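You operate a simulated robot arm through the tools that you are given. There is no shell and no other tool.

The job below is to be done with a simulated robot arm. You get a single attempt, and the scene is never put back.

TASK
Put up the rack wing, bolt it and hang the wet teal towel and pillowcase on it.
Fine: the bolt is set before the wing is loaded; towel on the centre rail, pillowcase on the end rail.
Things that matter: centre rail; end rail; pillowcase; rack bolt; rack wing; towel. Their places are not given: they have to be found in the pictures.

The check looks at the end state, three seconds after you hand in, the way a careful person would. Anything else that was tipped, shoved, dropped, spilled or broken makes it a failure. Flat cloth is picked up by pressing the open fingertips on it (5 to 10 N) and closing them slowly along it; thin cloth reads only 2 to 8 mm in the jaws.

THE ROBOT
A 6-joint arm with a two-finger parallel gripper, fixed in place. Base frame: the origin is at the foot of the arm, x ahead of it, y to its left, z up. Lengths are in mm, angles in degrees, forces in N, time in s.
Its first joint turns from -166.0 to 166.0 degrees. Payload 3.43 kg.
The TCP is the grasp point between the finger pads, 34 mm short of the fingertips. In the tool frame z runs along the fingers and y along their closing line. The gripper opens to 128 mm. The fingers are 24 mm wide and 12 mm thick; the gripper's body (48 by 130 mm) begins 96 mm behind the TCP.
Orientation is that of the tool frame in the base frame, as [roll, pitch, yaw] about the fixed x, y, z axes, in that order (R = Rz(yaw) Ry(pitch) Rx(roll)). With the fingers straight down and closing along the base's y, the tool's x points along the base's -x, its y along +y and its z along -z.

THE INTERFACE
- The arm moves only by the tool play_rows. Its argument "plan" is a list of rows, each an object (a shift or turn left out is 0, a gripper value left out holds the last) with "rot": the turn, a rotation vector about the tool's x, y, z in degrees, a list of three; "delta_pos": the shift along the tool's x, y, z in mm, a list of three; "fingers": the opening, from 0 (shut) to 1 (fully open). In form: [{"rot": [ax, ay, az], "delta_pos": [x, y, z], "fingers": fingers}, ...]. A call has 1 to 20 rows; each row shifts and turns the commanded pose from where the row before left it, along the tool's axes as they then stand. Rows are played at 5 a second. More than 50 mm and 8.6 degrees between two rows, or a gripper value outside its range, and nothing of the call is played. A pose out of reach is approached as far as the arm can. The call stops where the force on the tool passes 90 N (or 10 N more than at its start, if that is more) or the arm is blocked; 0.2 s more then pass. The fingers move at their own pace (about 153 mm/s each) and stop on an object; they squeeze with about 31 N. The grip force told is the motor's: it shows also when the fingers shut on nothing. Time passes only in rows, and 0.2 s behind the last, so rows that do not move let the fingers close. It gives the time, the measured TCP pose, the force on the tool (base axes), the opening and the grip force at its end, in the units of the frame above (readings bear some noise), with the torque about the TCP (base axes, N m) and any sound that the robot's microphone picked up.
- Cameras (640 x 400 px; columns grow to the right, rows downward): "scene" is fixed at [396, -645.8, 1329.9]; the picture's right is [0.87, -0.49, 0.00], its down [-0.27, -0.49, -0.83] and it looks along [0.41, 0.72, -0.56] (base axes); focal length 304 px, centre (320, 200). "wrist" rides on the gripper at [76, -11, -160] in the tool frame; the picture's right is [0.15, 0.99, 0.00], its down [-0.88, 0.13, -0.46] and it looks along [-0.45, 0.07, 0.89] (tool axes); focal length 234 px, centre (320, 200).
- camera(camera): a new picture of that camera. It takes no simulated time.
- pixel_to_xyz(camera, pixels): for up to 12 pixels [column, row] of the newest picture of that camera ("zoom" is the newest enlarged one), the place [x, y, z] in the base frame of the surface seen there, good to about 2 mm, but the place of the scene camera against the robot may be out by one fixed shift of up to 18 mm in any direction. It takes no simulated time.
- inspect(camera, box): a new picture of the part [left, top, right, bottom] of that camera's present view, enlarged. It takes no simulated time.
- hand_in(): hands the job in; it is judged then, once.

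Unless the task says otherwise, let go and move clear before handing in.

The tools are called after "Call:" as name(argument=value, ...) on one line, values as JSON. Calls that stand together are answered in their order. play_rows: Moves the arm, as the interface text tells. Its arguments: {"type":"object","properties":{"plan":{"type":"array"}},"required":["plan"]} The other tools are called the same way: camera (camera) takes a picture; pixel_to_xyz (camera, pixels) gives the place of the surface under pixels of a picture; inspect (camera, box) takes an enlarged picture of a part of a camera's view; hand_in () hands the job in.

At the start:

```text
time_s: 0.0
tcp_pos: [668.6, -199.8, 1145.8]
ee_rot: [-179.9, 0.0, 180.0]
force: [-0.1, -0.5, -0.4]
ft_torque: [-0.01, -0.01, 0.0]
grip_width: 127.9
grasp_force: 0.0
```

scene: 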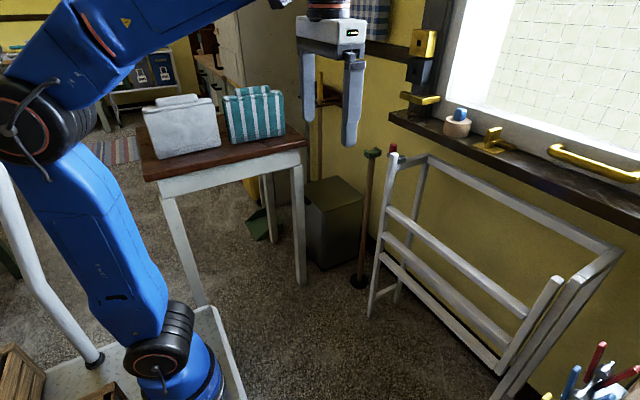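
wrist: 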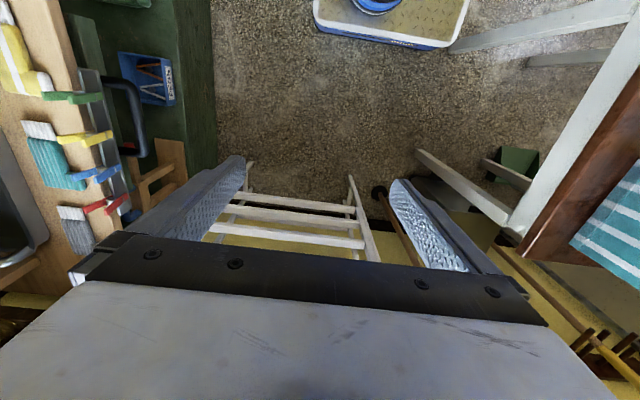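

The scene picture shows a white rack with a folded wing (about px 380-620, 150-390), a red-topped bolt near (393,150), and the teal towel and white pillowcase on a table at (255,110) and (180,125). I will enlarge these parts.

Call:
inspect(camera="scene", box=[350, 130, 640, 400])

Call:
inspect(camera="scene", box=[130, 70, 320, 200])

Call:
inspect(camera="scene", box=[360, 130, 440, 190])

Call:
inspect(camera="wrist", box=[200, 150, 420, 270])

```text
1.48 times, centred on (495, 265) of scene
```

zoom: 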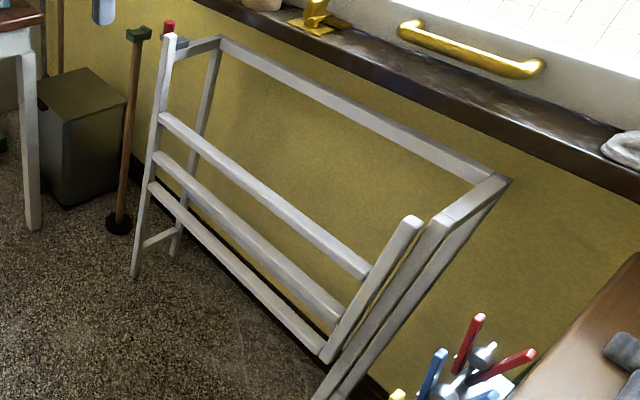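

```text
3.08 times, centred on (225, 135) of scene
```

zoom: 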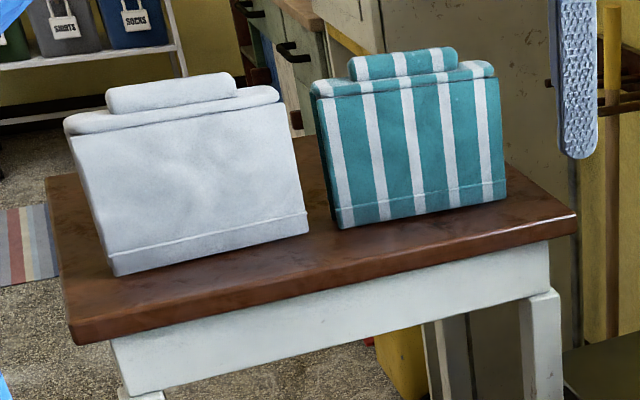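

```text
6.67 times, centred on (400, 160) of scene
```

zoom: 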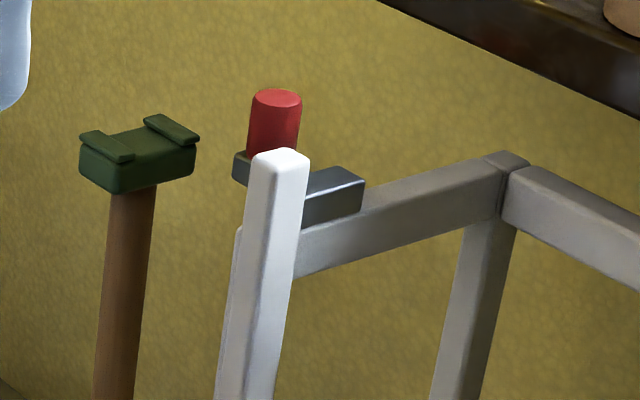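

```text
2.91 times, centred on (310, 210) of wrist
```

zoom: 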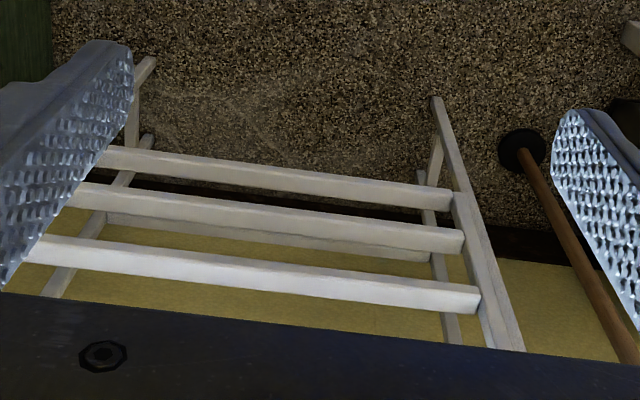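

The zooms show a frame with three rails on a wing hanging in front of it, and a red knob on a grey metal block near the wing's top left. I will measure places on these now.

Call:
pixel_to_xyz(camera="scene", pixels=[[393, 146], [393, 153], [402, 157], [425, 155], [610, 246], [388, 210], [382, 237], [382, 255], [560, 278], [510, 342], [372, 310], [500, 370]])

Call:
pixel_to_xyz(camera="scene", pixels=[[176, 99], [160, 103], [196, 97], [180, 125], [150, 115], [215, 105], [165, 155], [222, 143], [255, 89], [255, 115], [232, 137], [280, 130]])

Call:
inspect(camera="scene", box=[480, 220, 640, 400])

Call:
inspect(camera="scene", box=[355, 180, 435, 320])

```text
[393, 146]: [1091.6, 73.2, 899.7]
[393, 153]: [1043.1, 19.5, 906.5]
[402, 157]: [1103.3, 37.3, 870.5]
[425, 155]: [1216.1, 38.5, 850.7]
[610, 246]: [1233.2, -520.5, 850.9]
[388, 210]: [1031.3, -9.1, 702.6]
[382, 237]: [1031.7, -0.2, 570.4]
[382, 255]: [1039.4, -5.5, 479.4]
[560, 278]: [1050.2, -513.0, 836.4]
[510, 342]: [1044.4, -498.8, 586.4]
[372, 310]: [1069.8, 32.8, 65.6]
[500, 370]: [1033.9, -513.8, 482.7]
```

```text
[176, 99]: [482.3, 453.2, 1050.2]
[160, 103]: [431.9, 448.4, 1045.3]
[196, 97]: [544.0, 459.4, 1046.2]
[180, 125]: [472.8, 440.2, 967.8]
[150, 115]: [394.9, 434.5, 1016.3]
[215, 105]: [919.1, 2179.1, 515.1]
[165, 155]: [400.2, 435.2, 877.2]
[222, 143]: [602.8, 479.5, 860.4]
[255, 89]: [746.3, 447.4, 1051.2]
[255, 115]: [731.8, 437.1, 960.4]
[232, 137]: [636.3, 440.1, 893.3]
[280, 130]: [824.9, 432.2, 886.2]
```

```text
2.22 times, centred on (560, 310) of scene
```

zoom: 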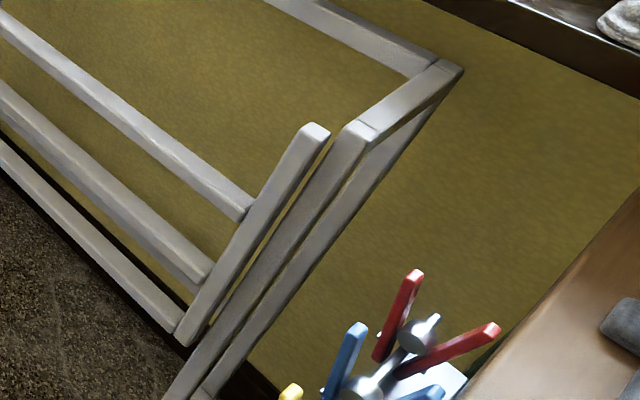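

```text
2.86 times, centred on (395, 250) of scene
```

zoom: 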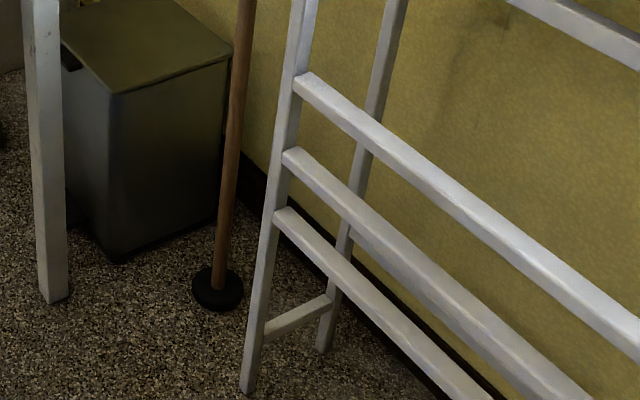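

The wing's left arm top measures about z 906 and the right about z 836, with rails at z about 700, 570 and 480. I'll measure the zoomed left corner with the red knob more finely.

Call:
inspect(camera="scene", box=[380, 140, 412, 160])

Call:
pixel_to_xyz(camera="scene", pixels=[[393, 148], [394, 151], [394, 156], [394, 162], [400, 157], [404, 156], [404, 159], [389, 150], [391, 175], [390, 170], [395, 175], [412, 158]])

Call:
pixel_to_xyz(camera="scene", pixels=[[558, 278], [552, 290], [530, 320], [500, 372], [505, 365], [575, 283], [560, 310], [520, 370], [600, 260], [556, 285], [565, 310], [450, 245]])

```text
16.00 times, centred on (396, 150) of scene
```

zoom: 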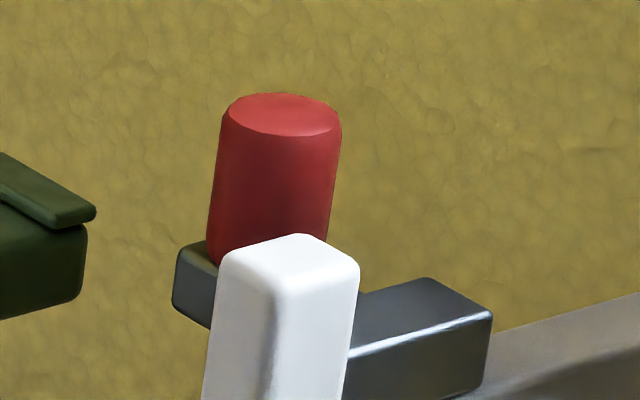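

```text
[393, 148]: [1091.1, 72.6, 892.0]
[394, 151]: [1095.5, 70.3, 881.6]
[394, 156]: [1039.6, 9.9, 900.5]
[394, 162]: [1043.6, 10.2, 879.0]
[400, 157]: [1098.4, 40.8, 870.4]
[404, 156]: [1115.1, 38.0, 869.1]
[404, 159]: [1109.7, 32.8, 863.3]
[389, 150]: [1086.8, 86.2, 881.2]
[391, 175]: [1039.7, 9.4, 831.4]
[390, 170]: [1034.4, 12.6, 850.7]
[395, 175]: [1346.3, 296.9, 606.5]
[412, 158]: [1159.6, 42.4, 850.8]
```

```text
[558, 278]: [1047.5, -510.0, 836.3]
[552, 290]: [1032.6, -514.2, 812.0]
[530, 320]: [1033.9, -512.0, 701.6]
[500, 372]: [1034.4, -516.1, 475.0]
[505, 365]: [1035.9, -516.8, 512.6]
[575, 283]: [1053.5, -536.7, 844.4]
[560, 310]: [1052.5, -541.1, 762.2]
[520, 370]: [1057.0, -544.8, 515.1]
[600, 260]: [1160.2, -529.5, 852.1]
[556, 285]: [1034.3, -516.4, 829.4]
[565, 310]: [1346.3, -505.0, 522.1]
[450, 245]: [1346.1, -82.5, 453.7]
```

The red knob sits around (1090, 70, 890), just beyond the wing's left tail at (1040, 10, 906). I'll bring the wrist camera round for a closer look at the bolt and hinge.

Call:
play_rows(plan=[{"delta_pos": [-25, 28, 20], "fingers": 1}, {"delta_pos": [-25, 28, 20]}, {"delta_pos": [-25, 28, 20]}, {"delta_pos": [-25, 28, 20]}, {"delta_pos": [-25, 28, 20]}, {"delta_pos": [-25, 28, 20]}, {"delta_pos": [-25, 28, 20]}, {"rot": [0, -8, 0]}, {"rot": [0, -8, 0]}, {"rot": [0, -8, 0]}, {"rot": [0, -8, 0]}, {"rot": [0, -8, 0]}])

Call:
camera(camera="wrist")

Call:
camera(camera="scene")

```text
time_s: 2.6
tcp_pos: [843.2, -3.4, 1007.2]
ee_rot: [180.0, 40.1, 180.0]
force: [0.4, 0.0, 0.0]
ft_torque: [-0.01, 0.01, 0.01]
grip_width: 128.1
grasp_force: 0.1
```

```text
taken
```

wrist: 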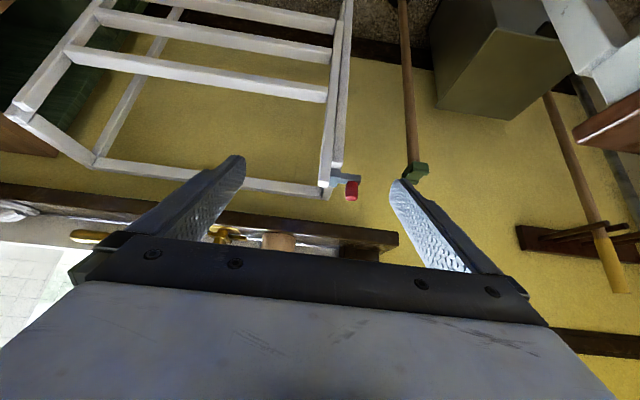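

```text
taken
```

scene: 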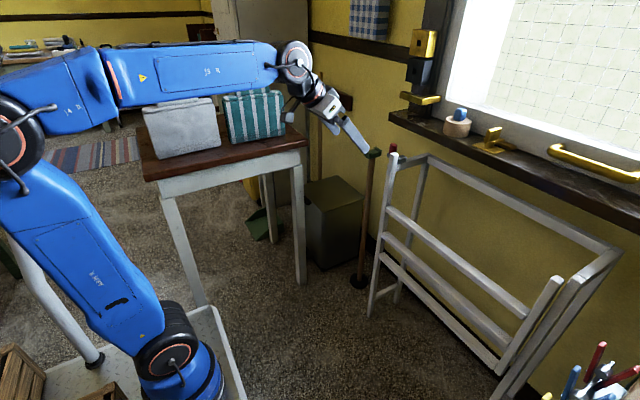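

The wrist view shows the tail and red knob around (345,185). Enlarging it and measuring.

Call:
inspect(camera="wrist", box=[305, 150, 385, 210])

Call:
inspect(camera="wrist", box=[0, 80, 120, 180])

Call:
pixel_to_xyz(camera="wrist", pixels=[[351, 184], [351, 195], [325, 183], [338, 180], [327, 150], [330, 120], [315, 94], [325, 52], [325, 25], [80, 50], [30, 100], [95, 158]])

Call:
pixel_to_xyz(camera="scene", pixels=[[393, 148], [558, 278], [394, 155]])

```text
6.67 times, centred on (345, 180) of wrist
```

zoom: 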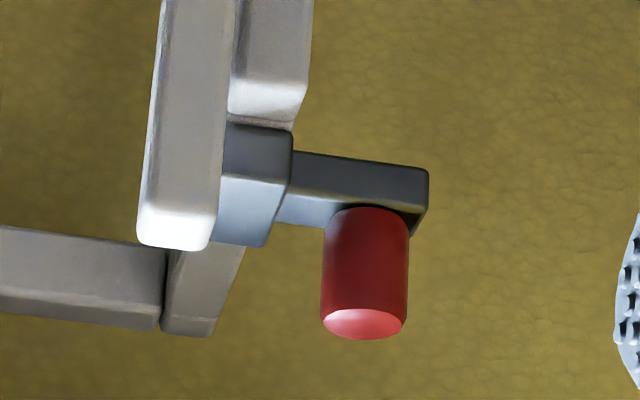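

```text
4.00 times, centred on (60, 130) of wrist
```

zoom: 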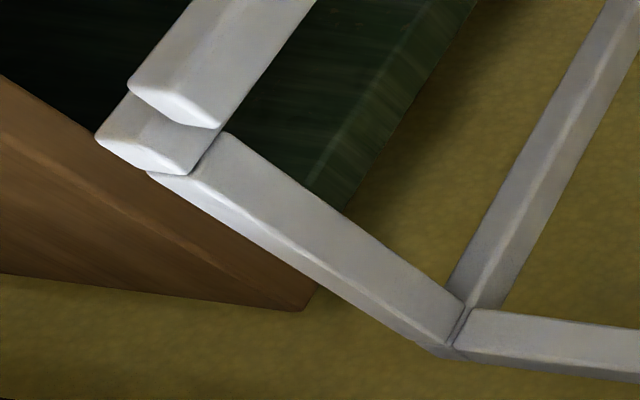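

```text
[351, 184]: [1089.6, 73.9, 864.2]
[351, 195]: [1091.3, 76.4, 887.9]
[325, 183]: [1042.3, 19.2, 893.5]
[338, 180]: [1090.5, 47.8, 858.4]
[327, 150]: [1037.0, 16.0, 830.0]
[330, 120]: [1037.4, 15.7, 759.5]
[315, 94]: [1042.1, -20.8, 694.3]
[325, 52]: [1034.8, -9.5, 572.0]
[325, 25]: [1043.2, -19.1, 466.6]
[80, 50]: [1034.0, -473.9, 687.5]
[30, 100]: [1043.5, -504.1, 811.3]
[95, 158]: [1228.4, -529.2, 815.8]
```

```text
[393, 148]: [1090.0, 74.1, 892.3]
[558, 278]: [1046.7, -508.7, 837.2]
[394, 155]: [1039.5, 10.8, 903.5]
```

Next I compare the same features in both cameras to find the scene camera's shift.

Call:
pixel_to_xyz(camera="wrist", pixels=[[351.5, 198.5], [347, 182], [356, 182], [323, 186.3], [318, 186.3], [328, 186.3], [25, 106], [93, 166], [29, 121], [335, 185], [343, 178], [358, 179]])

Call:
pixel_to_xyz(camera="scene", pixels=[[393.6, 144.6], [390, 150], [395, 150], [394.5, 153], [391.5, 153.5], [397, 153.5], [558, 276], [620, 249], [573, 282], [402, 155.5], [387.5, 155], [386, 154]])

```text
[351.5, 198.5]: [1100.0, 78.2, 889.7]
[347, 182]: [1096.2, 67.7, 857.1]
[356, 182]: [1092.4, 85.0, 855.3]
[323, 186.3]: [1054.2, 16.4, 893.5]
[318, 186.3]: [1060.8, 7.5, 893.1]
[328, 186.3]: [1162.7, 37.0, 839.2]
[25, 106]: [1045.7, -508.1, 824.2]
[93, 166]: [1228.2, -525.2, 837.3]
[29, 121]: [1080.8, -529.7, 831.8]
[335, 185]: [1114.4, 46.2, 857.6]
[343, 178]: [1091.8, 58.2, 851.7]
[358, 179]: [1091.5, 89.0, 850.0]
```

```text
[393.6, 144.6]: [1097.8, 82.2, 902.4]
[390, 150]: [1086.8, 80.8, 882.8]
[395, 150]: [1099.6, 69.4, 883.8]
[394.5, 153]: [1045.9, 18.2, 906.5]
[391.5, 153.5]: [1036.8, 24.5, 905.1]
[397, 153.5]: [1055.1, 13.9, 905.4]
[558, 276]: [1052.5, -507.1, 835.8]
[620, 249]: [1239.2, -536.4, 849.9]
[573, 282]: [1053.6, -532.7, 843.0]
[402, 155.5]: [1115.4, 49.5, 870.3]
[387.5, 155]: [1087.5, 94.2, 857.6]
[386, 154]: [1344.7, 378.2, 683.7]
```

Against the wrist camera, the scene camera reads about 12.5 mm high in z and nearly nothing in x and y. The wing hinges near (1047, ~815), with its end rail hanging at z ~466. I'll turn the tool to point +x with the fingers closing vertically, so I can grip the end rail and swing the wing up.

Call:
play_rows(plan=[{"rot": [0, -8.35, 0]}, {"rot": [0, -8.35, 0]}, {"rot": [0, -8.35, 0]}, {"rot": [0, -8.35, 0]}, {"rot": [0, -8.35, 0]}, {"rot": [0, -8.35, 0]}, {"rot": [0, 0, -8.2]}, {"rot": [0, 0, -8.2]}, {"rot": [0, 0, -8.2]}, {"rot": [0, 0, -8.2]}, {"rot": [0, 0, -8.2]}, {"rot": [0, 0, -8.2]}, {"rot": [0, 0, -8.2]}, {"rot": [0, 0, -8.2]}, {"rot": [0, 0, -8.2]}, {"rot": [0, 0, -8.2]}, {"rot": [0, 0, -8.0]}])

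Call:
camera(camera="wrist")

Call:
camera(camera="scene")

```text
time_s: 6.2
tcp_pos: [842.0, -3.1, 1007.1]
ee_rot: [-89.8, -0.1, -89.9]
force: [-0.9, 0.0, -0.7]
ft_torque: [-0.01, 0.01, -0.01]
grip_width: 127.9
grasp_force: 0.1
```

```text
taken
```

wrist: 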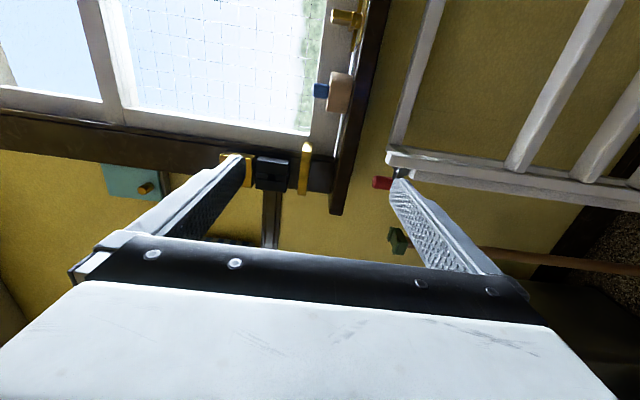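

```text
taken
```

scene: 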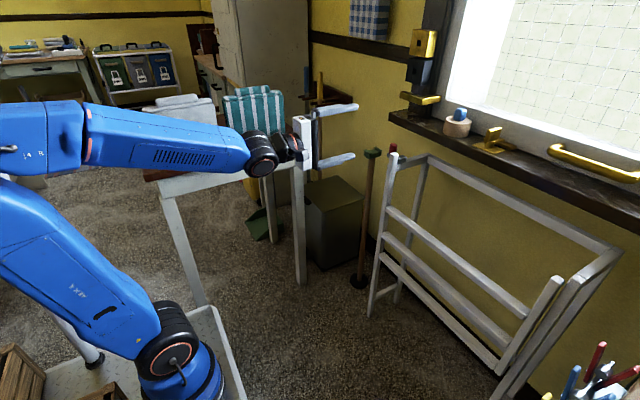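

The tool now points +x with the fingers closing vertically. I'll move to y about -150 and down to the end rail height, staying clear in front of it.

Call:
play_rows(plan=[{"delta_pos": [37, 0, 0], "fingers": 0.55}, {"delta_pos": [37, 0, 0]}, {"delta_pos": [37, 0, 0]}, {"delta_pos": [37, 0, 0]}, {"delta_pos": [0, 49, 0]}, {"delta_pos": [0, 49, 0]}, {"delta_pos": [0, 49, 0]}, {"delta_pos": [0, 49, 0]}, {"delta_pos": [0, 49, 0]}, {"delta_pos": [0, 49, 0]}, {"delta_pos": [0, 49, 0]}, {"delta_pos": [0, 49, 0]}, {"delta_pos": [0, 49, 0]}, {"delta_pos": [0, 49, 0]}, {"delta_pos": [0, 45, 0]}])

Call:
camera(camera="wrist")

Call:
camera(camera="scene")

```text
time_s: 9.4
tcp_pos: [902.5, 34.6, 542.4]
ee_rot: [-89.8, 0.0, -90.4]
force: [-0.5, -0.5, 0.0]
ft_torque: [-0.01, 0.0, -0.02]
grip_width: 70.2
grasp_force: 0.1
out of reach, approached as far as the arm can: row 1, 2, 3, 4, 5, 6, 7, 8, 9, 10, 11, 12, 13
```

```text
taken
```

wrist: 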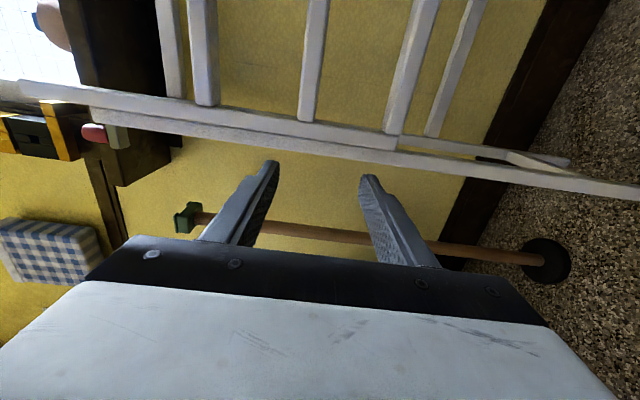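

```text
taken
```

scene: 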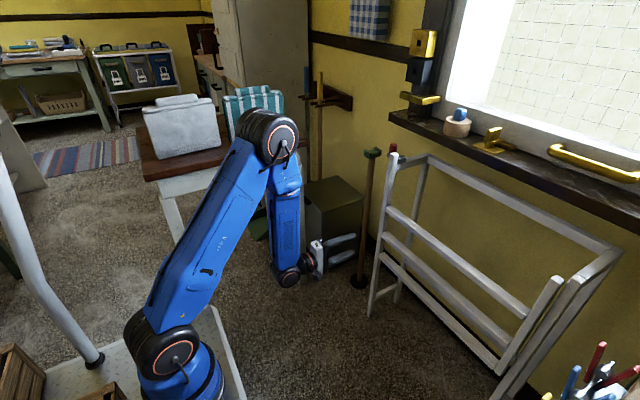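

The arm stopped short at (902, 35, 542), and rows 1–13 were reported out of reach. I'll let one still row pass to see whether it is still travelling.

Call:
play_rows(plan=[{"delta_pos": [0, 0, 0]}])

```text
time_s: 9.8
tcp_pos: [902.6, 35.5, 542.4]
ee_rot: [-89.9, 0.1, -90.4]
force: [0.8, 0.4, -0.4]
ft_torque: [0.0, -0.01, 0.01]
grip_width: 70.3
grasp_force: 0.0
```

It has settled at (902, 35, 542). I'll try a small move in -y to see what is really limiting the arm.

Call:
play_rows(plan=[{"delta_pos": [20, 0, 0]}, {"delta_pos": [20, 0, 0]}])

```text
time_s: 10.4
tcp_pos: [900.9, 28.4, 539.0]
ee_rot: [-89.7, 0.0, -90.9]
force: [-0.1, 0.4, -0.5]
ft_torque: [0.0, 0.0, -0.05]
grip_width: 70.3
grasp_force: 0.0
out of reach, approached as far as the arm can: row 1, 2
```

The -y motion is limited here, probably by a wrist joint left near its end by the roll. I'll roll the tool the other way (+180° about its axis) and test again, out in free space.

Call:
play_rows(plan=[{"rot": [0, 0, 8.5]}, {"rot": [0, 0, 8.5]}, {"rot": [0, 0, 8.5]}, {"rot": [0, 0, 8.5]}, {"delta_pos": [20, 0, 0]}, {"delta_pos": [20, 0, 0]}])

Call:
camera(camera="scene")

```text
time_s: 11.8
tcp_pos: [895.8, 29.2, 515.4]
ee_rot: [-89.9, 34.1, -90.6]
force: [1.1, 0.3, 0.8]
ft_torque: [0.0, 0.05, -0.01]
grip_width: 70.4
grasp_force: 0.0
out of reach, approached as far as the arm can: row 1, 5, 6
```

```text
taken
```

scene: 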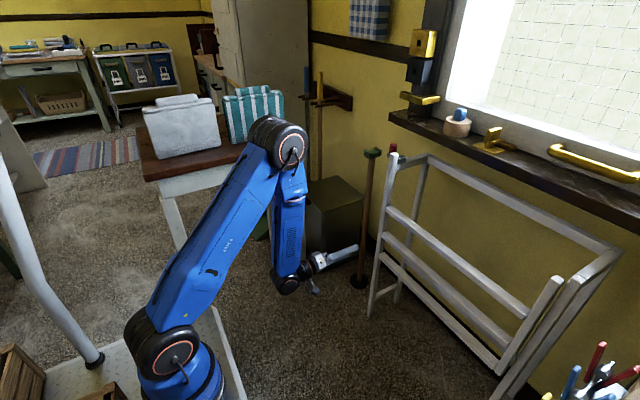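

The limit affects y and not the roll. I'll test whether turning the heading towards -y, following the arm's own bearing, frees it.

Call:
play_rows(plan=[{"rot": [4.5, 6.6, 0]}, {"rot": [4.5, 6.6, 0]}, {"rot": [4.5, 6.6, 0]}, {"delta_pos": [22, -15, 12]}, {"delta_pos": [22, -15, 12]}])

```text
time_s: 13.0
tcp_pos: [896.8, -29.6, 516.1]
ee_rot: [-89.7, 34.0, -113.8]
force: [-0.1, 0.3, -0.1]
ft_torque: [-0.03, 0.0, -0.02]
grip_width: 70.3
grasp_force: 0.1
```

Turning the heading to -24° freed the -y motion, so the heading has to stay to the right of the arm's bearing. I'll set the heading to about -14°, roll back to vertical closing, and line up in front of the end rail.

Call:
play_rows(plan=[{"rot": [0, 0, -8.5]}, {"rot": [0, 0, -8.5]}, {"rot": [0, 0, -8.5]}, {"rot": [0, 0, -8.5]}, {"rot": [0, -4.9, 0]}, {"rot": [0, -4.9, 0]}, {"delta_pos": [26, 25, 20]}, {"delta_pos": [26, 25, 20]}])

Call:
camera(camera="wrist")

Call:
camera(camera="scene")

```text
time_s: 14.8
tcp_pos: [922.8, -88.5, 466.2]
ee_rot: [-89.6, 0.1, -104.1]
force: [-0.5, 0.1, 0.2]
ft_torque: [0.01, -0.01, 0.03]
grip_width: 70.0
grasp_force: 0.2
```

```text
taken
```

wrist: 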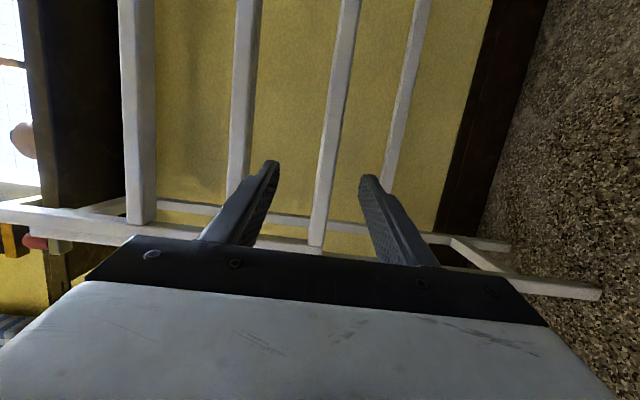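

```text
taken
```

scene: 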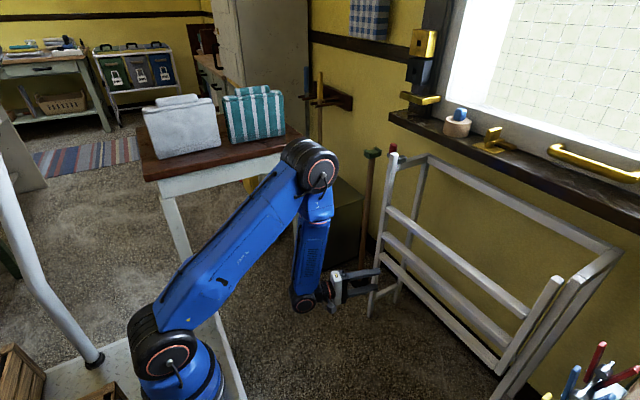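

The fingers straddle the end rail (px ~335). I'll measure the three rails.

Call:
pixel_to_xyz(camera="wrist", pixels=[[338, 80], [328, 150], [346, 20], [322, 215], [244, 80], [240, 150], [137, 80], [140, 150], [405, 80], [350, 40], [337, 40], [330, 120]])

Call:
inspect(camera="wrist", box=[220, 60, 440, 260])

```text
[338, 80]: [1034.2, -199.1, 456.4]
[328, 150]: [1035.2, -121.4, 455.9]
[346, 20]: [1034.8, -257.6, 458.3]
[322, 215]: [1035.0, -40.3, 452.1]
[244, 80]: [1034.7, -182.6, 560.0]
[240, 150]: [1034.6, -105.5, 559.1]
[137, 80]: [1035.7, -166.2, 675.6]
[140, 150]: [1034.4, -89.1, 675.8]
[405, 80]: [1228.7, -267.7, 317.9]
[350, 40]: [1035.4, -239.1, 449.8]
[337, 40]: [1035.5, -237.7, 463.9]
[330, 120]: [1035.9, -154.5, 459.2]
```

```text
2.00 times, centred on (330, 160) of wrist
```

zoom: 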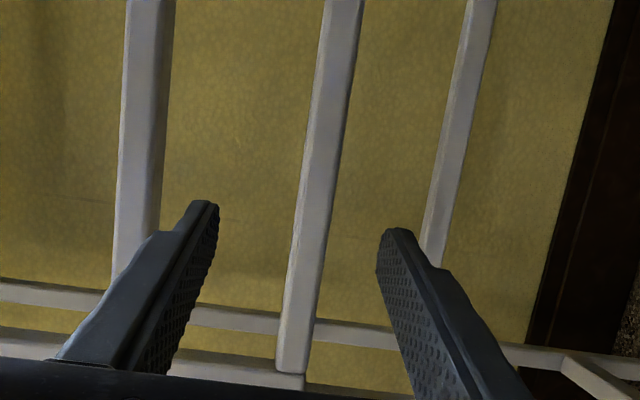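

The end rail's front face is at x 1035 and its middle at z about 457, between the fingers. I'll lower by 9 mm, go forward 122 mm, and close.

Call:
play_rows(plan=[{"delta_pos": [0, 9, 0]}, {"delta_pos": [0, 0, 40]}, {"delta_pos": [0, 0, 42]}, {"delta_pos": [0, 0, 40]}, {"fingers": 0.55}, {"fingers": 0.35}, {"fingers": 0.2}, {"fingers": 0.0}, {}, {}])

Call:
camera(camera="wrist")

```text
time_s: 17.0
tcp_pos: [1041.7, -118.8, 456.8]
ee_rot: [-89.9, -0.1, -104.6]
force: [0.2, -2.4, -24.5]
ft_torque: [-0.6, 0.41, 0.28]
grip_width: 21.7
grasp_force: 44.9
```

```text
taken
```

wrist: 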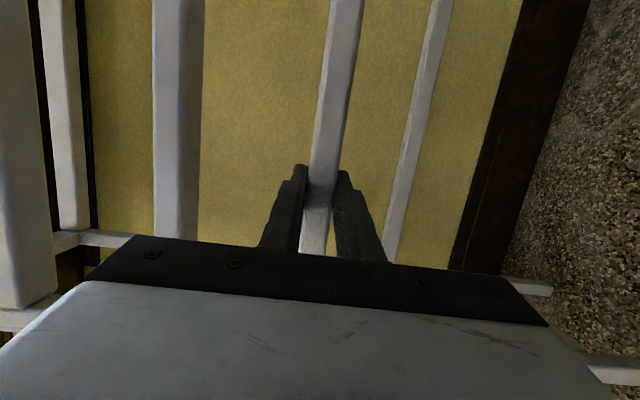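

The rail is gripped at 21.7 mm. I'll start the swing about the hinge with three 5° steps at radius about 355 and watch the force.

Call:
play_rows(plan=[{"delta_pos": [7.8, -1.35, -29.95], "rot": [-4.84, 0, -1.26]}, {"delta_pos": [7.8, -1.35, -29.95], "rot": [-4.84, 0, -1.26]}, {"delta_pos": [7.8, -1.35, -29.95], "rot": [-4.84, 0, -1.26]}])

Call:
camera(camera="scene")

```text
time_s: 17.8
tcp_pos: [949.8, -119.1, 469.4]
ee_rot: [-104.3, -3.7, -103.6]
force: [-7.1, 8.4, -19.6]
ft_torque: [0.54, -1.07, -0.83]
grip_width: 22.0
grasp_force: 45.2
```

```text
taken
```

scene: 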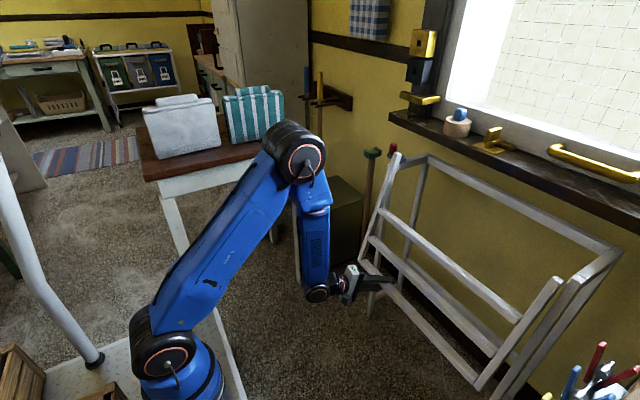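

The wing is following with small forces. Continuing the swing.

Call:
play_rows(plan=[{"delta_pos": [7.8, -1.35, -29.95], "rot": [-4.84, 0, -1.26]}, {"delta_pos": [7.8, -1.35, -29.95], "rot": [-4.84, 0, -1.26]}, {"delta_pos": [7.8, -1.35, -29.95], "rot": [-4.84, 0, -1.26]}, {"delta_pos": [7.8, -1.35, -29.95], "rot": [-4.84, 0, -1.26]}, {"delta_pos": [7.8, -1.35, -29.95], "rot": [-4.84, 0, -1.26]}])

```text
time_s: 18.8
tcp_pos: [863.9, -120.6, 507.5]
ee_rot: [-123.1, -8.0, -101.7]
force: [-7.3, 16.0, -9.3]
ft_torque: [0.41, -1.01, -0.61]
grip_width: 24.0
grasp_force: 45.0
out of reach, approached as far as the arm can: row 3, 4
stopped in row 4: the force on the tool passed its limit at 101 N (the readings are from after the stop); the commanded pose is now the measured one
```

At about 33° of swing the wrist met a joint limit, and the call stopped at 101 N; the grip held. I'll loosen the fingers to a cage around the rail, turn the tool back to horizontal, and lift the wing the rest of the way with the tool kept level.

Call:
play_rows(plan=[{"fingers": 0.26}, {"fingers": 0.34}, {"rot": [8.0, 0.03, 2.02]}, {"rot": [8.0, 0.03, 2.02]}, {"rot": [8.0, 0.03, 2.02]}, {"rot": [8.0, 0.03, 2.02]}])

Call:
camera(camera="wrist")

Call:
camera(camera="scene")

```text
time_s: 20.2
tcp_pos: [905.3, -118.2, 507.8]
ee_rot: [-90.6, -0.3, -104.1]
force: [-0.2, 0.0, 0.3]
ft_torque: [0.0, 0.01, 0.04]
grip_width: 43.7
grasp_force: 0.1
out of reach, approached as far as the arm can: row 3, 4, 5
```

```text
taken
```

wrist: 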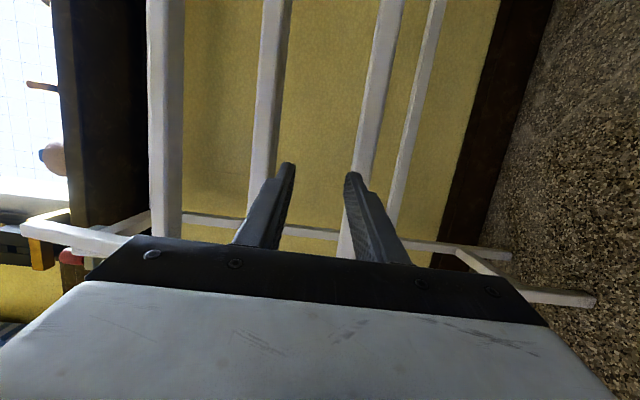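

```text
taken
```

scene: 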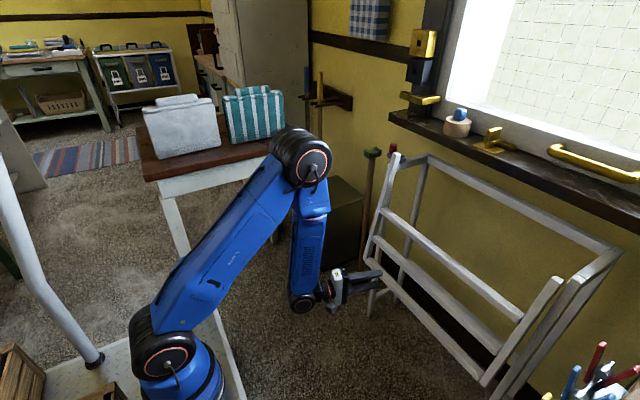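

Force is zero and the rail is now seen behind the lower finger (px ~375,80). I'll measure the wing's present angle to see whether it holds by friction.

Call:
pixel_to_xyz(camera="wrist", pixels=[[378, 80], [366, 140], [272, 80], [266, 140], [165, 80], [167, 140], [70, 232], [345, 240], [388, 40], [352, 175], [290, 168], [30, 228]])

Call:
inspect(camera="wrist", box=[0, 180, 160, 280])

```text
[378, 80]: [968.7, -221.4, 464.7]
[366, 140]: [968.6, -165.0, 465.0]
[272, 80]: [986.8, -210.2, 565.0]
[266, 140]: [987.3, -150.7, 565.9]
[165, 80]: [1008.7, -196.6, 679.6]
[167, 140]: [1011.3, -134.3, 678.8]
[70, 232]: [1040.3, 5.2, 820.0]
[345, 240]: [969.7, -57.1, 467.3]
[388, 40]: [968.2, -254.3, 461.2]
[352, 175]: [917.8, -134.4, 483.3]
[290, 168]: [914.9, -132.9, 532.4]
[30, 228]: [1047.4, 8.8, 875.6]
```

```text
4.00 times, centred on (80, 230) of wrist
```

zoom: 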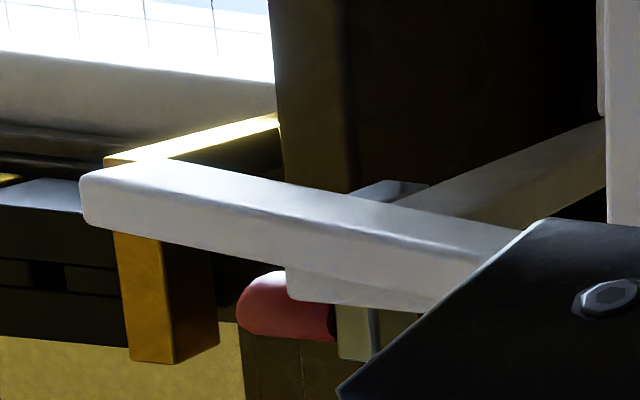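

The wing has dropped back to about 11° and isn't touching the fingers. I'll wait a moment and measure again to see whether it stays by friction or is sinking slowly.

Call:
play_rows(plan=[{}, {}, {}, {}, {}])

Call:
camera(camera="wrist")

Call:
pixel_to_xyz(camera="wrist", pixels=[[378, 80], [366, 140], [272, 80], [266, 140], [165, 80], [167, 140], [70, 232], [345, 240], [370, 80], [386, 80], [366, 110], [380, 110]])

```text
time_s: 21.4
tcp_pos: [905.3, -118.5, 508.6]
ee_rot: [-90.7, -0.3, -104.2]
force: [0.0, 0.4, -0.3]
ft_torque: [0.0, -0.01, -0.04]
grip_width: 43.4
grasp_force: 0.1
```

```text
taken
```

wrist: 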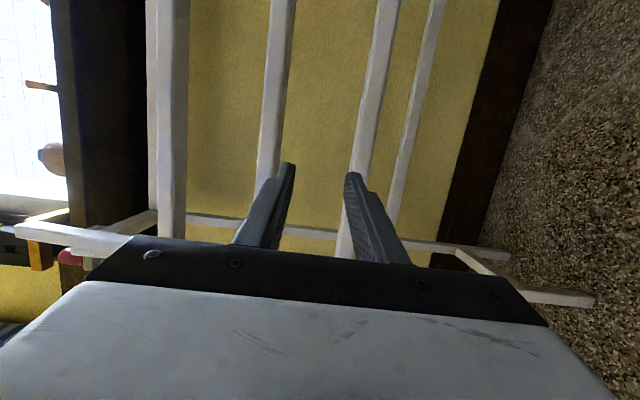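

```text
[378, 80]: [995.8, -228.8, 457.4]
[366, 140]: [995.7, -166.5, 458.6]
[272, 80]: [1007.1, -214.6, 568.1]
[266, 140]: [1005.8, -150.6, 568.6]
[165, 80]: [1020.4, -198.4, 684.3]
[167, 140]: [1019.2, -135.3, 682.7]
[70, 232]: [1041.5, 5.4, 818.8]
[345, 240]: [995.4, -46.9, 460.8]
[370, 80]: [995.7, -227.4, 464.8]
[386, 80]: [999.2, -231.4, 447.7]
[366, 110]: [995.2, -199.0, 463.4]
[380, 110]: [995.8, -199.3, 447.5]
```

The wing sinks slowly (11° to 6° in 1.2 s), so the hinge is damped and holds nothing at this angle. I'll regrip the end rail with the heading turned to about -34°, away from the wrist's awkward alignment, and swing the wing up in one go.

Call:
play_rows(plan=[{"rot": [0, 6.7, 0], "fingers": 0.5}, {"rot": [0, 6.7, 0]}, {"rot": [0, 6.7, 0]}, {"delta_pos": [-29.5, 25.5, 7.8]}, {"delta_pos": [-29.5, 25.5, 7.8]}, {}])

Call:
camera(camera="wrist")

Call:
camera(camera="scene")

```text
time_s: 22.8
tcp_pos: [949.4, -77.9, 456.7]
ee_rot: [-90.6, -0.5, -124.3]
force: [0.4, 0.0, -0.1]
ft_torque: [-0.03, 0.04, 0.0]
grip_width: 63.7
grasp_force: 0.0
```

```text
taken
```

wrist: 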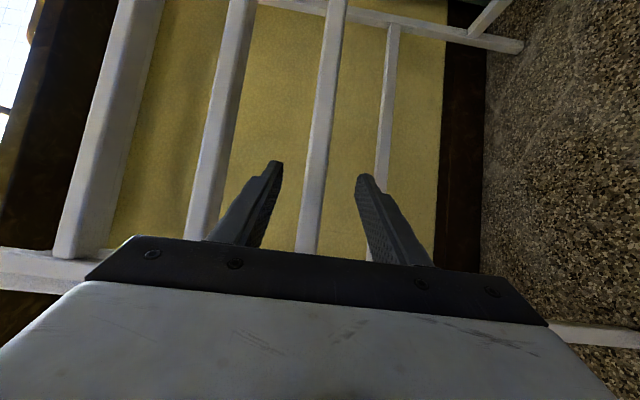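

```text
taken
```

scene: 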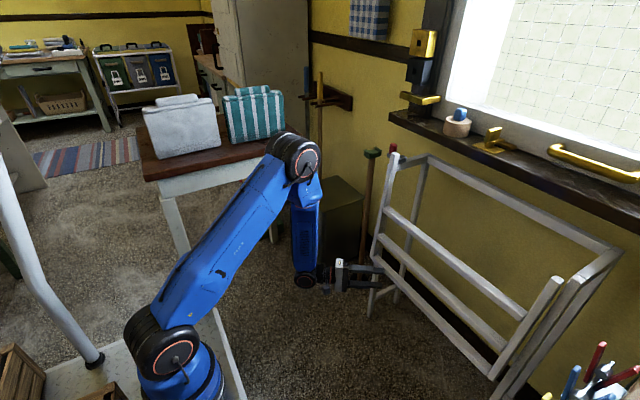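

The end rail is again between the fingers (px ~325,100). Measuring its depth before closing.

Call:
pixel_to_xyz(camera="wrist", pixels=[[326, 80], [315, 160], [308, 230], [220, 110], [110, 110]])

```text
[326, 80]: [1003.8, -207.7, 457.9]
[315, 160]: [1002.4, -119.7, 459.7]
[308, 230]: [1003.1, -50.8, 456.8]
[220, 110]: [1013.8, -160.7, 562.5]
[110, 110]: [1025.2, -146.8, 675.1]
```

The wing rests at about 5°, with the rail middle near (1014, 457). I'll go in, pitch the tool 5° to match, close, and swing 40°.

Call:
play_rows(plan=[{"delta_pos": [0, 0, 39]}, {"delta_pos": [0, 0, 39]}, {"rot": [-4.13, 0, -2.82], "fingers": 0.4}, {"fingers": 0.2}, {"fingers": 0.0}, {}, {"delta_pos": [17.34, -1.34, -25.42], "rot": [-4.13, 0, -2.82]}, {"delta_pos": [17.34, -1.34, -25.42], "rot": [-4.13, 0, -2.82]}, {"delta_pos": [17.34, -1.34, -25.42], "rot": [-4.13, 0, -2.82]}, {"delta_pos": [17.34, -1.34, -25.42], "rot": [-4.13, 0, -2.82]}, {"delta_pos": [17.34, -1.34, -25.42], "rot": [-4.13, 0, -2.82]}, {"delta_pos": [17.34, -1.34, -25.42], "rot": [-4.13, 0, -2.82]}])

```text
time_s: 25.4
tcp_pos: [842.6, -121.7, 518.4]
ee_rot: [-121.0, -19.4, -118.9]
force: [-0.3, -16.5, 2.2]
ft_torque: [-0.01, -1.32, -0.49]
grip_width: 22.9
grasp_force: 44.8
```

No limit met this time; the wing is at about 35°. Continuing.

Call:
play_rows(plan=[{"delta_pos": [17.34, -1.34, -25.42], "rot": [-4.13, 0, -2.82]}, {"delta_pos": [17.34, -1.34, -25.42], "rot": [-4.13, 0, -2.82]}, {"delta_pos": [17.34, -1.34, -25.42], "rot": [-4.13, 0, -2.82]}, {"delta_pos": [17.34, -1.34, -25.42], "rot": [-4.13, 0, -2.82]}, {"delta_pos": [17.34, -1.34, -25.42], "rot": [-4.13, 0, -2.82]}])

```text
time_s: 26.4
tcp_pos: [756.1, -122.0, 603.0]
ee_rot: [-140.7, -27.8, -111.0]
force: [-14.1, 3.7, -10.8]
ft_torque: [0.09, -0.8, 1.96]
grip_width: 23.7
grasp_force: 44.4
stopped in row 5: the force on the tool passed its limit at 93 N (the readings are from after the stop); the commanded pose is now the measured one
```

The swing stopped at about 55° with 93 N. I'll look for what is in contact, perhaps the tail against the bolt.

Call:
camera(camera="scene")

Call:
camera(camera="wrist")

Call:
inspect(camera="scene", box=[370, 130, 434, 170])

Call:
inspect(camera="scene", box=[280, 150, 440, 300])

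```text
taken
```

scene: 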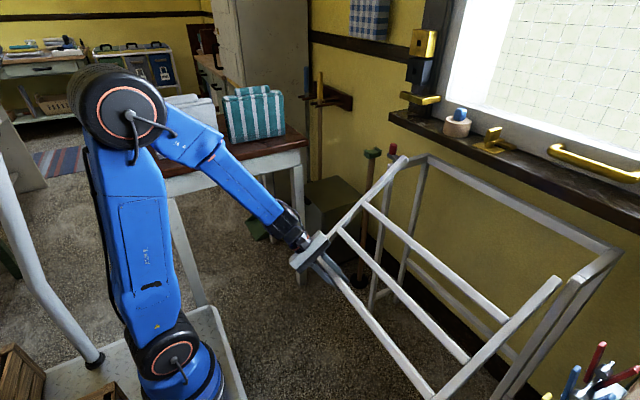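

```text
taken
```

wrist: 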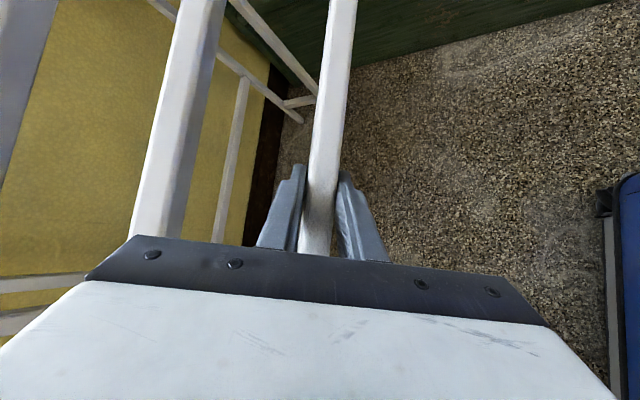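

```text
10.00 times, centred on (402, 150) of scene
```

zoom: 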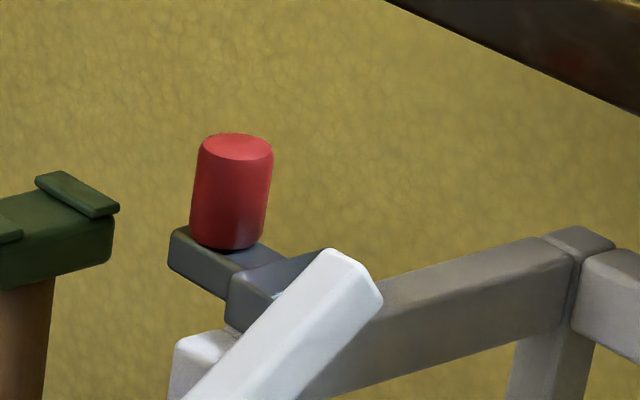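

```text
2.67 times, centred on (360, 225) of scene
```

zoom: 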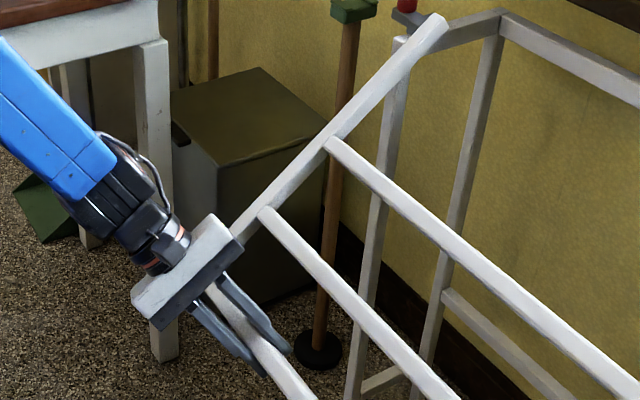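

Nothing seems blocked; the forearm and hand are nearly in line here, which makes the wrist move fast. I'll carry on with smaller steps.

Call:
play_rows(plan=[{"delta_pos": [6.94, -0.22, -10.18], "rot": [-1.65, 0, -1.13]}, {"delta_pos": [6.94, -0.22, -10.18], "rot": [-1.65, 0, -1.13]}, {"delta_pos": [6.94, -0.22, -10.18], "rot": [-1.65, 0, -1.13]}, {"delta_pos": [6.94, -0.22, -10.18], "rot": [-1.65, 0, -1.13]}, {"delta_pos": [6.94, -0.22, -10.18], "rot": [-1.65, 0, -1.13]}])

```text
time_s: 27.6
tcp_pos: [722.1, -123.0, 654.6]
ee_rot: [-151.7, -31.2, -105.7]
force: [-60.6, 17.1, -31.0]
ft_torque: [-1.08, -1.1, 0.55]
grip_width: 23.9
grasp_force: 45.2
```

The force is radial: the tool's arc is about 4 mm too tight and leads by 2°. I'll move outward 4.5 mm and continue with a corrected arc.

Call:
play_rows(plan=[{"delta_pos": [0, 4.5, 0]}, {"delta_pos": [7.1, 0.2, -10.4], "rot": [-1.65, 0, -1.13]}, {"delta_pos": [7.1, 0.2, -10.4], "rot": [-1.65, 0, -1.13]}, {"delta_pos": [7.1, 0.2, -10.4], "rot": [-1.65, 0, -1.13]}, {"delta_pos": [7.1, 0.2, -10.4], "rot": [-1.65, 0, -1.13]}, {"delta_pos": [7.1, 0.2, -10.4], "rot": [-1.65, 0, -1.13]}])

```text
time_s: 29.0
tcp_pos: [699.4, -121.9, 713.3]
ee_rot: [-162.9, -33.2, -99.6]
force: [-48.5, 9.0, -14.5]
ft_torque: [-0.6, -1.11, 1.06]
grip_width: 24.0
grasp_force: 44.5
```

Still about 50 N radial at 74°. I'll ease outward 3 mm and continue towards 90°.

Call:
play_rows(plan=[{"delta_pos": [0, 3, 0]}, {"delta_pos": [7.1, 0.5, -10.4], "rot": [-1.65, 0, -1.13]}, {"delta_pos": [7.1, 0.5, -10.4], "rot": [-1.65, 0, -1.13]}, {"delta_pos": [7.1, 0.5, -10.4], "rot": [-1.65, 0, -1.13]}, {"delta_pos": [7.1, 0.5, -10.4], "rot": [-1.65, 0, -1.13]}, {}])

Call:
camera(camera="scene")

Call:
inspect(camera="scene", box=[370, 130, 434, 170])

```text
time_s: 30.4
tcp_pos: [685.6, -122.0, 762.7]
ee_rot: [-172.4, -34.2, -94.3]
force: [4.5, -3.8, 6.1]
ft_torque: [-0.75, -1.48, 1.7]
grip_width: 23.7
grasp_force: 44.8
```

```text
taken
```

scene: 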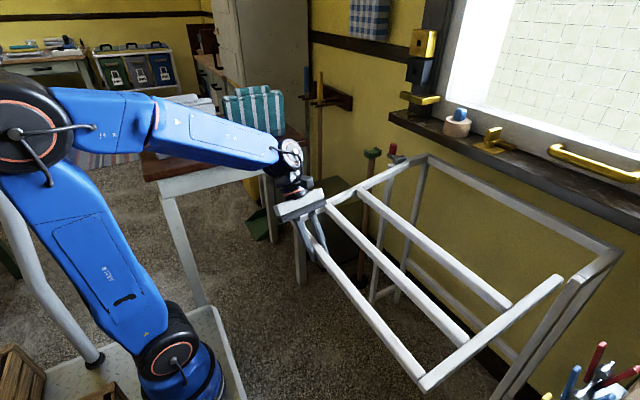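

```text
10.00 times, centred on (402, 150) of scene
```

zoom: 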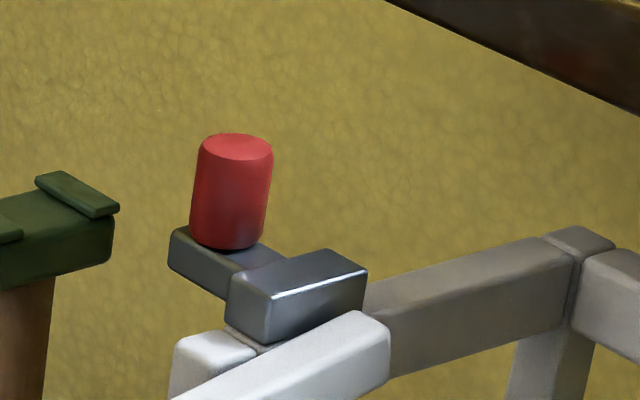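

The wing is at about 82° and the force is near zero. The tail is dropping just below the bolt's housing (zoom px 330,330), so I'll continue to 90°.

Call:
play_rows(plan=[{"delta_pos": [7.1, 0.3, -10.4], "rot": [-1.65, 0, -1.13]}, {"delta_pos": [7.1, 0.3, -10.4], "rot": [-1.65, 0, -1.13]}, {"delta_pos": [7.1, 0.3, -10.4], "rot": [-1.65, 0, -1.13]}, {}])

Call:
inspect(camera="scene", box=[370, 130, 434, 170])

Call:
camera(camera="wrist")

```text
time_s: 31.4
tcp_pos: [681.7, -121.6, 799.4]
ee_rot: [-179.8, -34.3, -90.3]
force: [15.6, -4.6, 6.5]
ft_torque: [-0.31, -1.41, 1.91]
grip_width: 23.7
grasp_force: 44.9
```

```text
10.00 times, centred on (402, 150) of scene
```

zoom: 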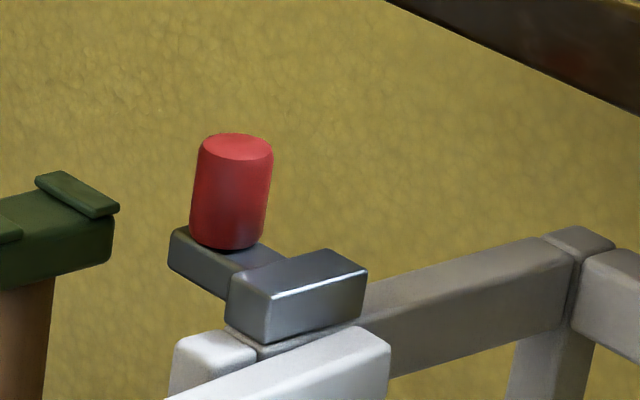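

```text
taken
```

wrist: 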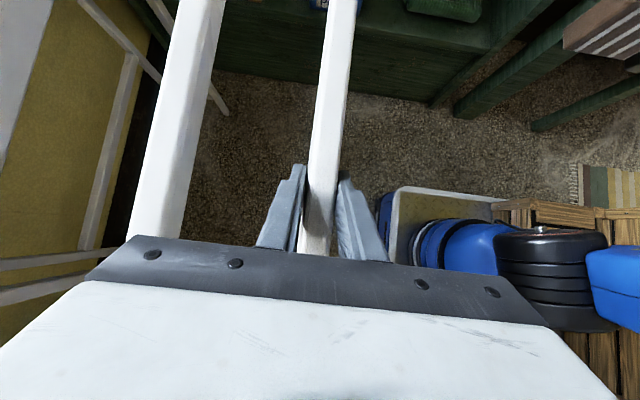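

The wing is at about 88°. I'll measure the tail's top surface against the bolt housing.

Call:
pixel_to_xyz(camera="scene", pixels=[[404, 164.5], [400, 166], [407, 166], [396, 168.5], [400, 160], [404, 158], [402, 156.5], [391, 155], [388, 156], [392, 165.5], [393, 150], [393.5, 145.5]])

Call:
pixel_to_xyz(camera="scene", pixels=[[405, 157], [396, 161], [396, 164], [401, 163], [405, 162], [388, 154], [396, 155.5], [401, 155.5], [420, 158], [409, 164], [408, 170], [395, 172]])

```text
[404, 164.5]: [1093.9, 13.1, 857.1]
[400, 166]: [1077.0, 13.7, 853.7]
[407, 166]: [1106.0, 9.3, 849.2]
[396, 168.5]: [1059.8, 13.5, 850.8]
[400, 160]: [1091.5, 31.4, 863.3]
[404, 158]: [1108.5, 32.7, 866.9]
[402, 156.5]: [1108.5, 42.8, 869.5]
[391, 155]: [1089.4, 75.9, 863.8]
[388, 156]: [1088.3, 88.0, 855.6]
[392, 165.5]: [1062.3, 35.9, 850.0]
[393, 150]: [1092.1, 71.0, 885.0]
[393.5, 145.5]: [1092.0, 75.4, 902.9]
```

```text
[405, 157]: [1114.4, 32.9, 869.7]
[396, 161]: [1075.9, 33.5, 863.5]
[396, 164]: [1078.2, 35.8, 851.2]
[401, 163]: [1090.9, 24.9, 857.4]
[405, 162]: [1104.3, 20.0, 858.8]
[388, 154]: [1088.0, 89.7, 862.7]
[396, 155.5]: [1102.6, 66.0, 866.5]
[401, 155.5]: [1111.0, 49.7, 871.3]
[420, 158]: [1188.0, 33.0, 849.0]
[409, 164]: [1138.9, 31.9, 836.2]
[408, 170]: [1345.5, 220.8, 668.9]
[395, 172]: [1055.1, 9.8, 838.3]
```

The tail top still rises away from the hinge, so the wing is about 4° short of level; the refit puts the hinge at z ≈ 825 with R ≈ 367. I'll raise the rail another 26 mm without rotating.

Call:
play_rows(plan=[{"delta_pos": [7.33, 0.3, -10.74]}, {"delta_pos": [7.33, 0.3, -10.74]}, {}, {}])

Call:
inspect(camera="scene", box=[370, 130, 434, 170])

Call:
pixel_to_xyz(camera="scene", pixels=[[404, 165.5], [400, 167], [406, 167], [396, 169], [404, 164], [407, 165], [395, 172], [390, 172]])

```text
time_s: 32.4
tcp_pos: [681.4, -121.3, 825.6]
ee_rot: [-179.7, -34.4, -90.3]
force: [6.4, -3.5, 1.8]
ft_torque: [0.27, -1.02, 1.27]
grip_width: 21.7
grasp_force: 45.2
```

```text
10.00 times, centred on (402, 150) of scene
```

zoom: 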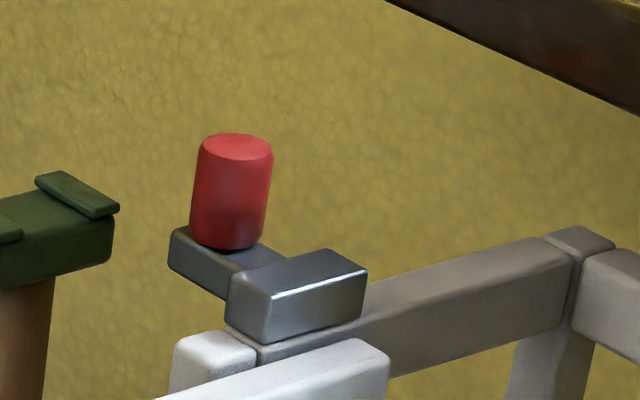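

```text
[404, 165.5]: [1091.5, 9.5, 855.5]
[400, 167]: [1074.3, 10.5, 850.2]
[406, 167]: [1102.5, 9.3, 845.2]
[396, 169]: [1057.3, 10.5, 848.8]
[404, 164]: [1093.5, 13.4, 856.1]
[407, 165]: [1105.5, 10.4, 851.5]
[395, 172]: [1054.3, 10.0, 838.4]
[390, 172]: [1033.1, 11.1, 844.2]
```

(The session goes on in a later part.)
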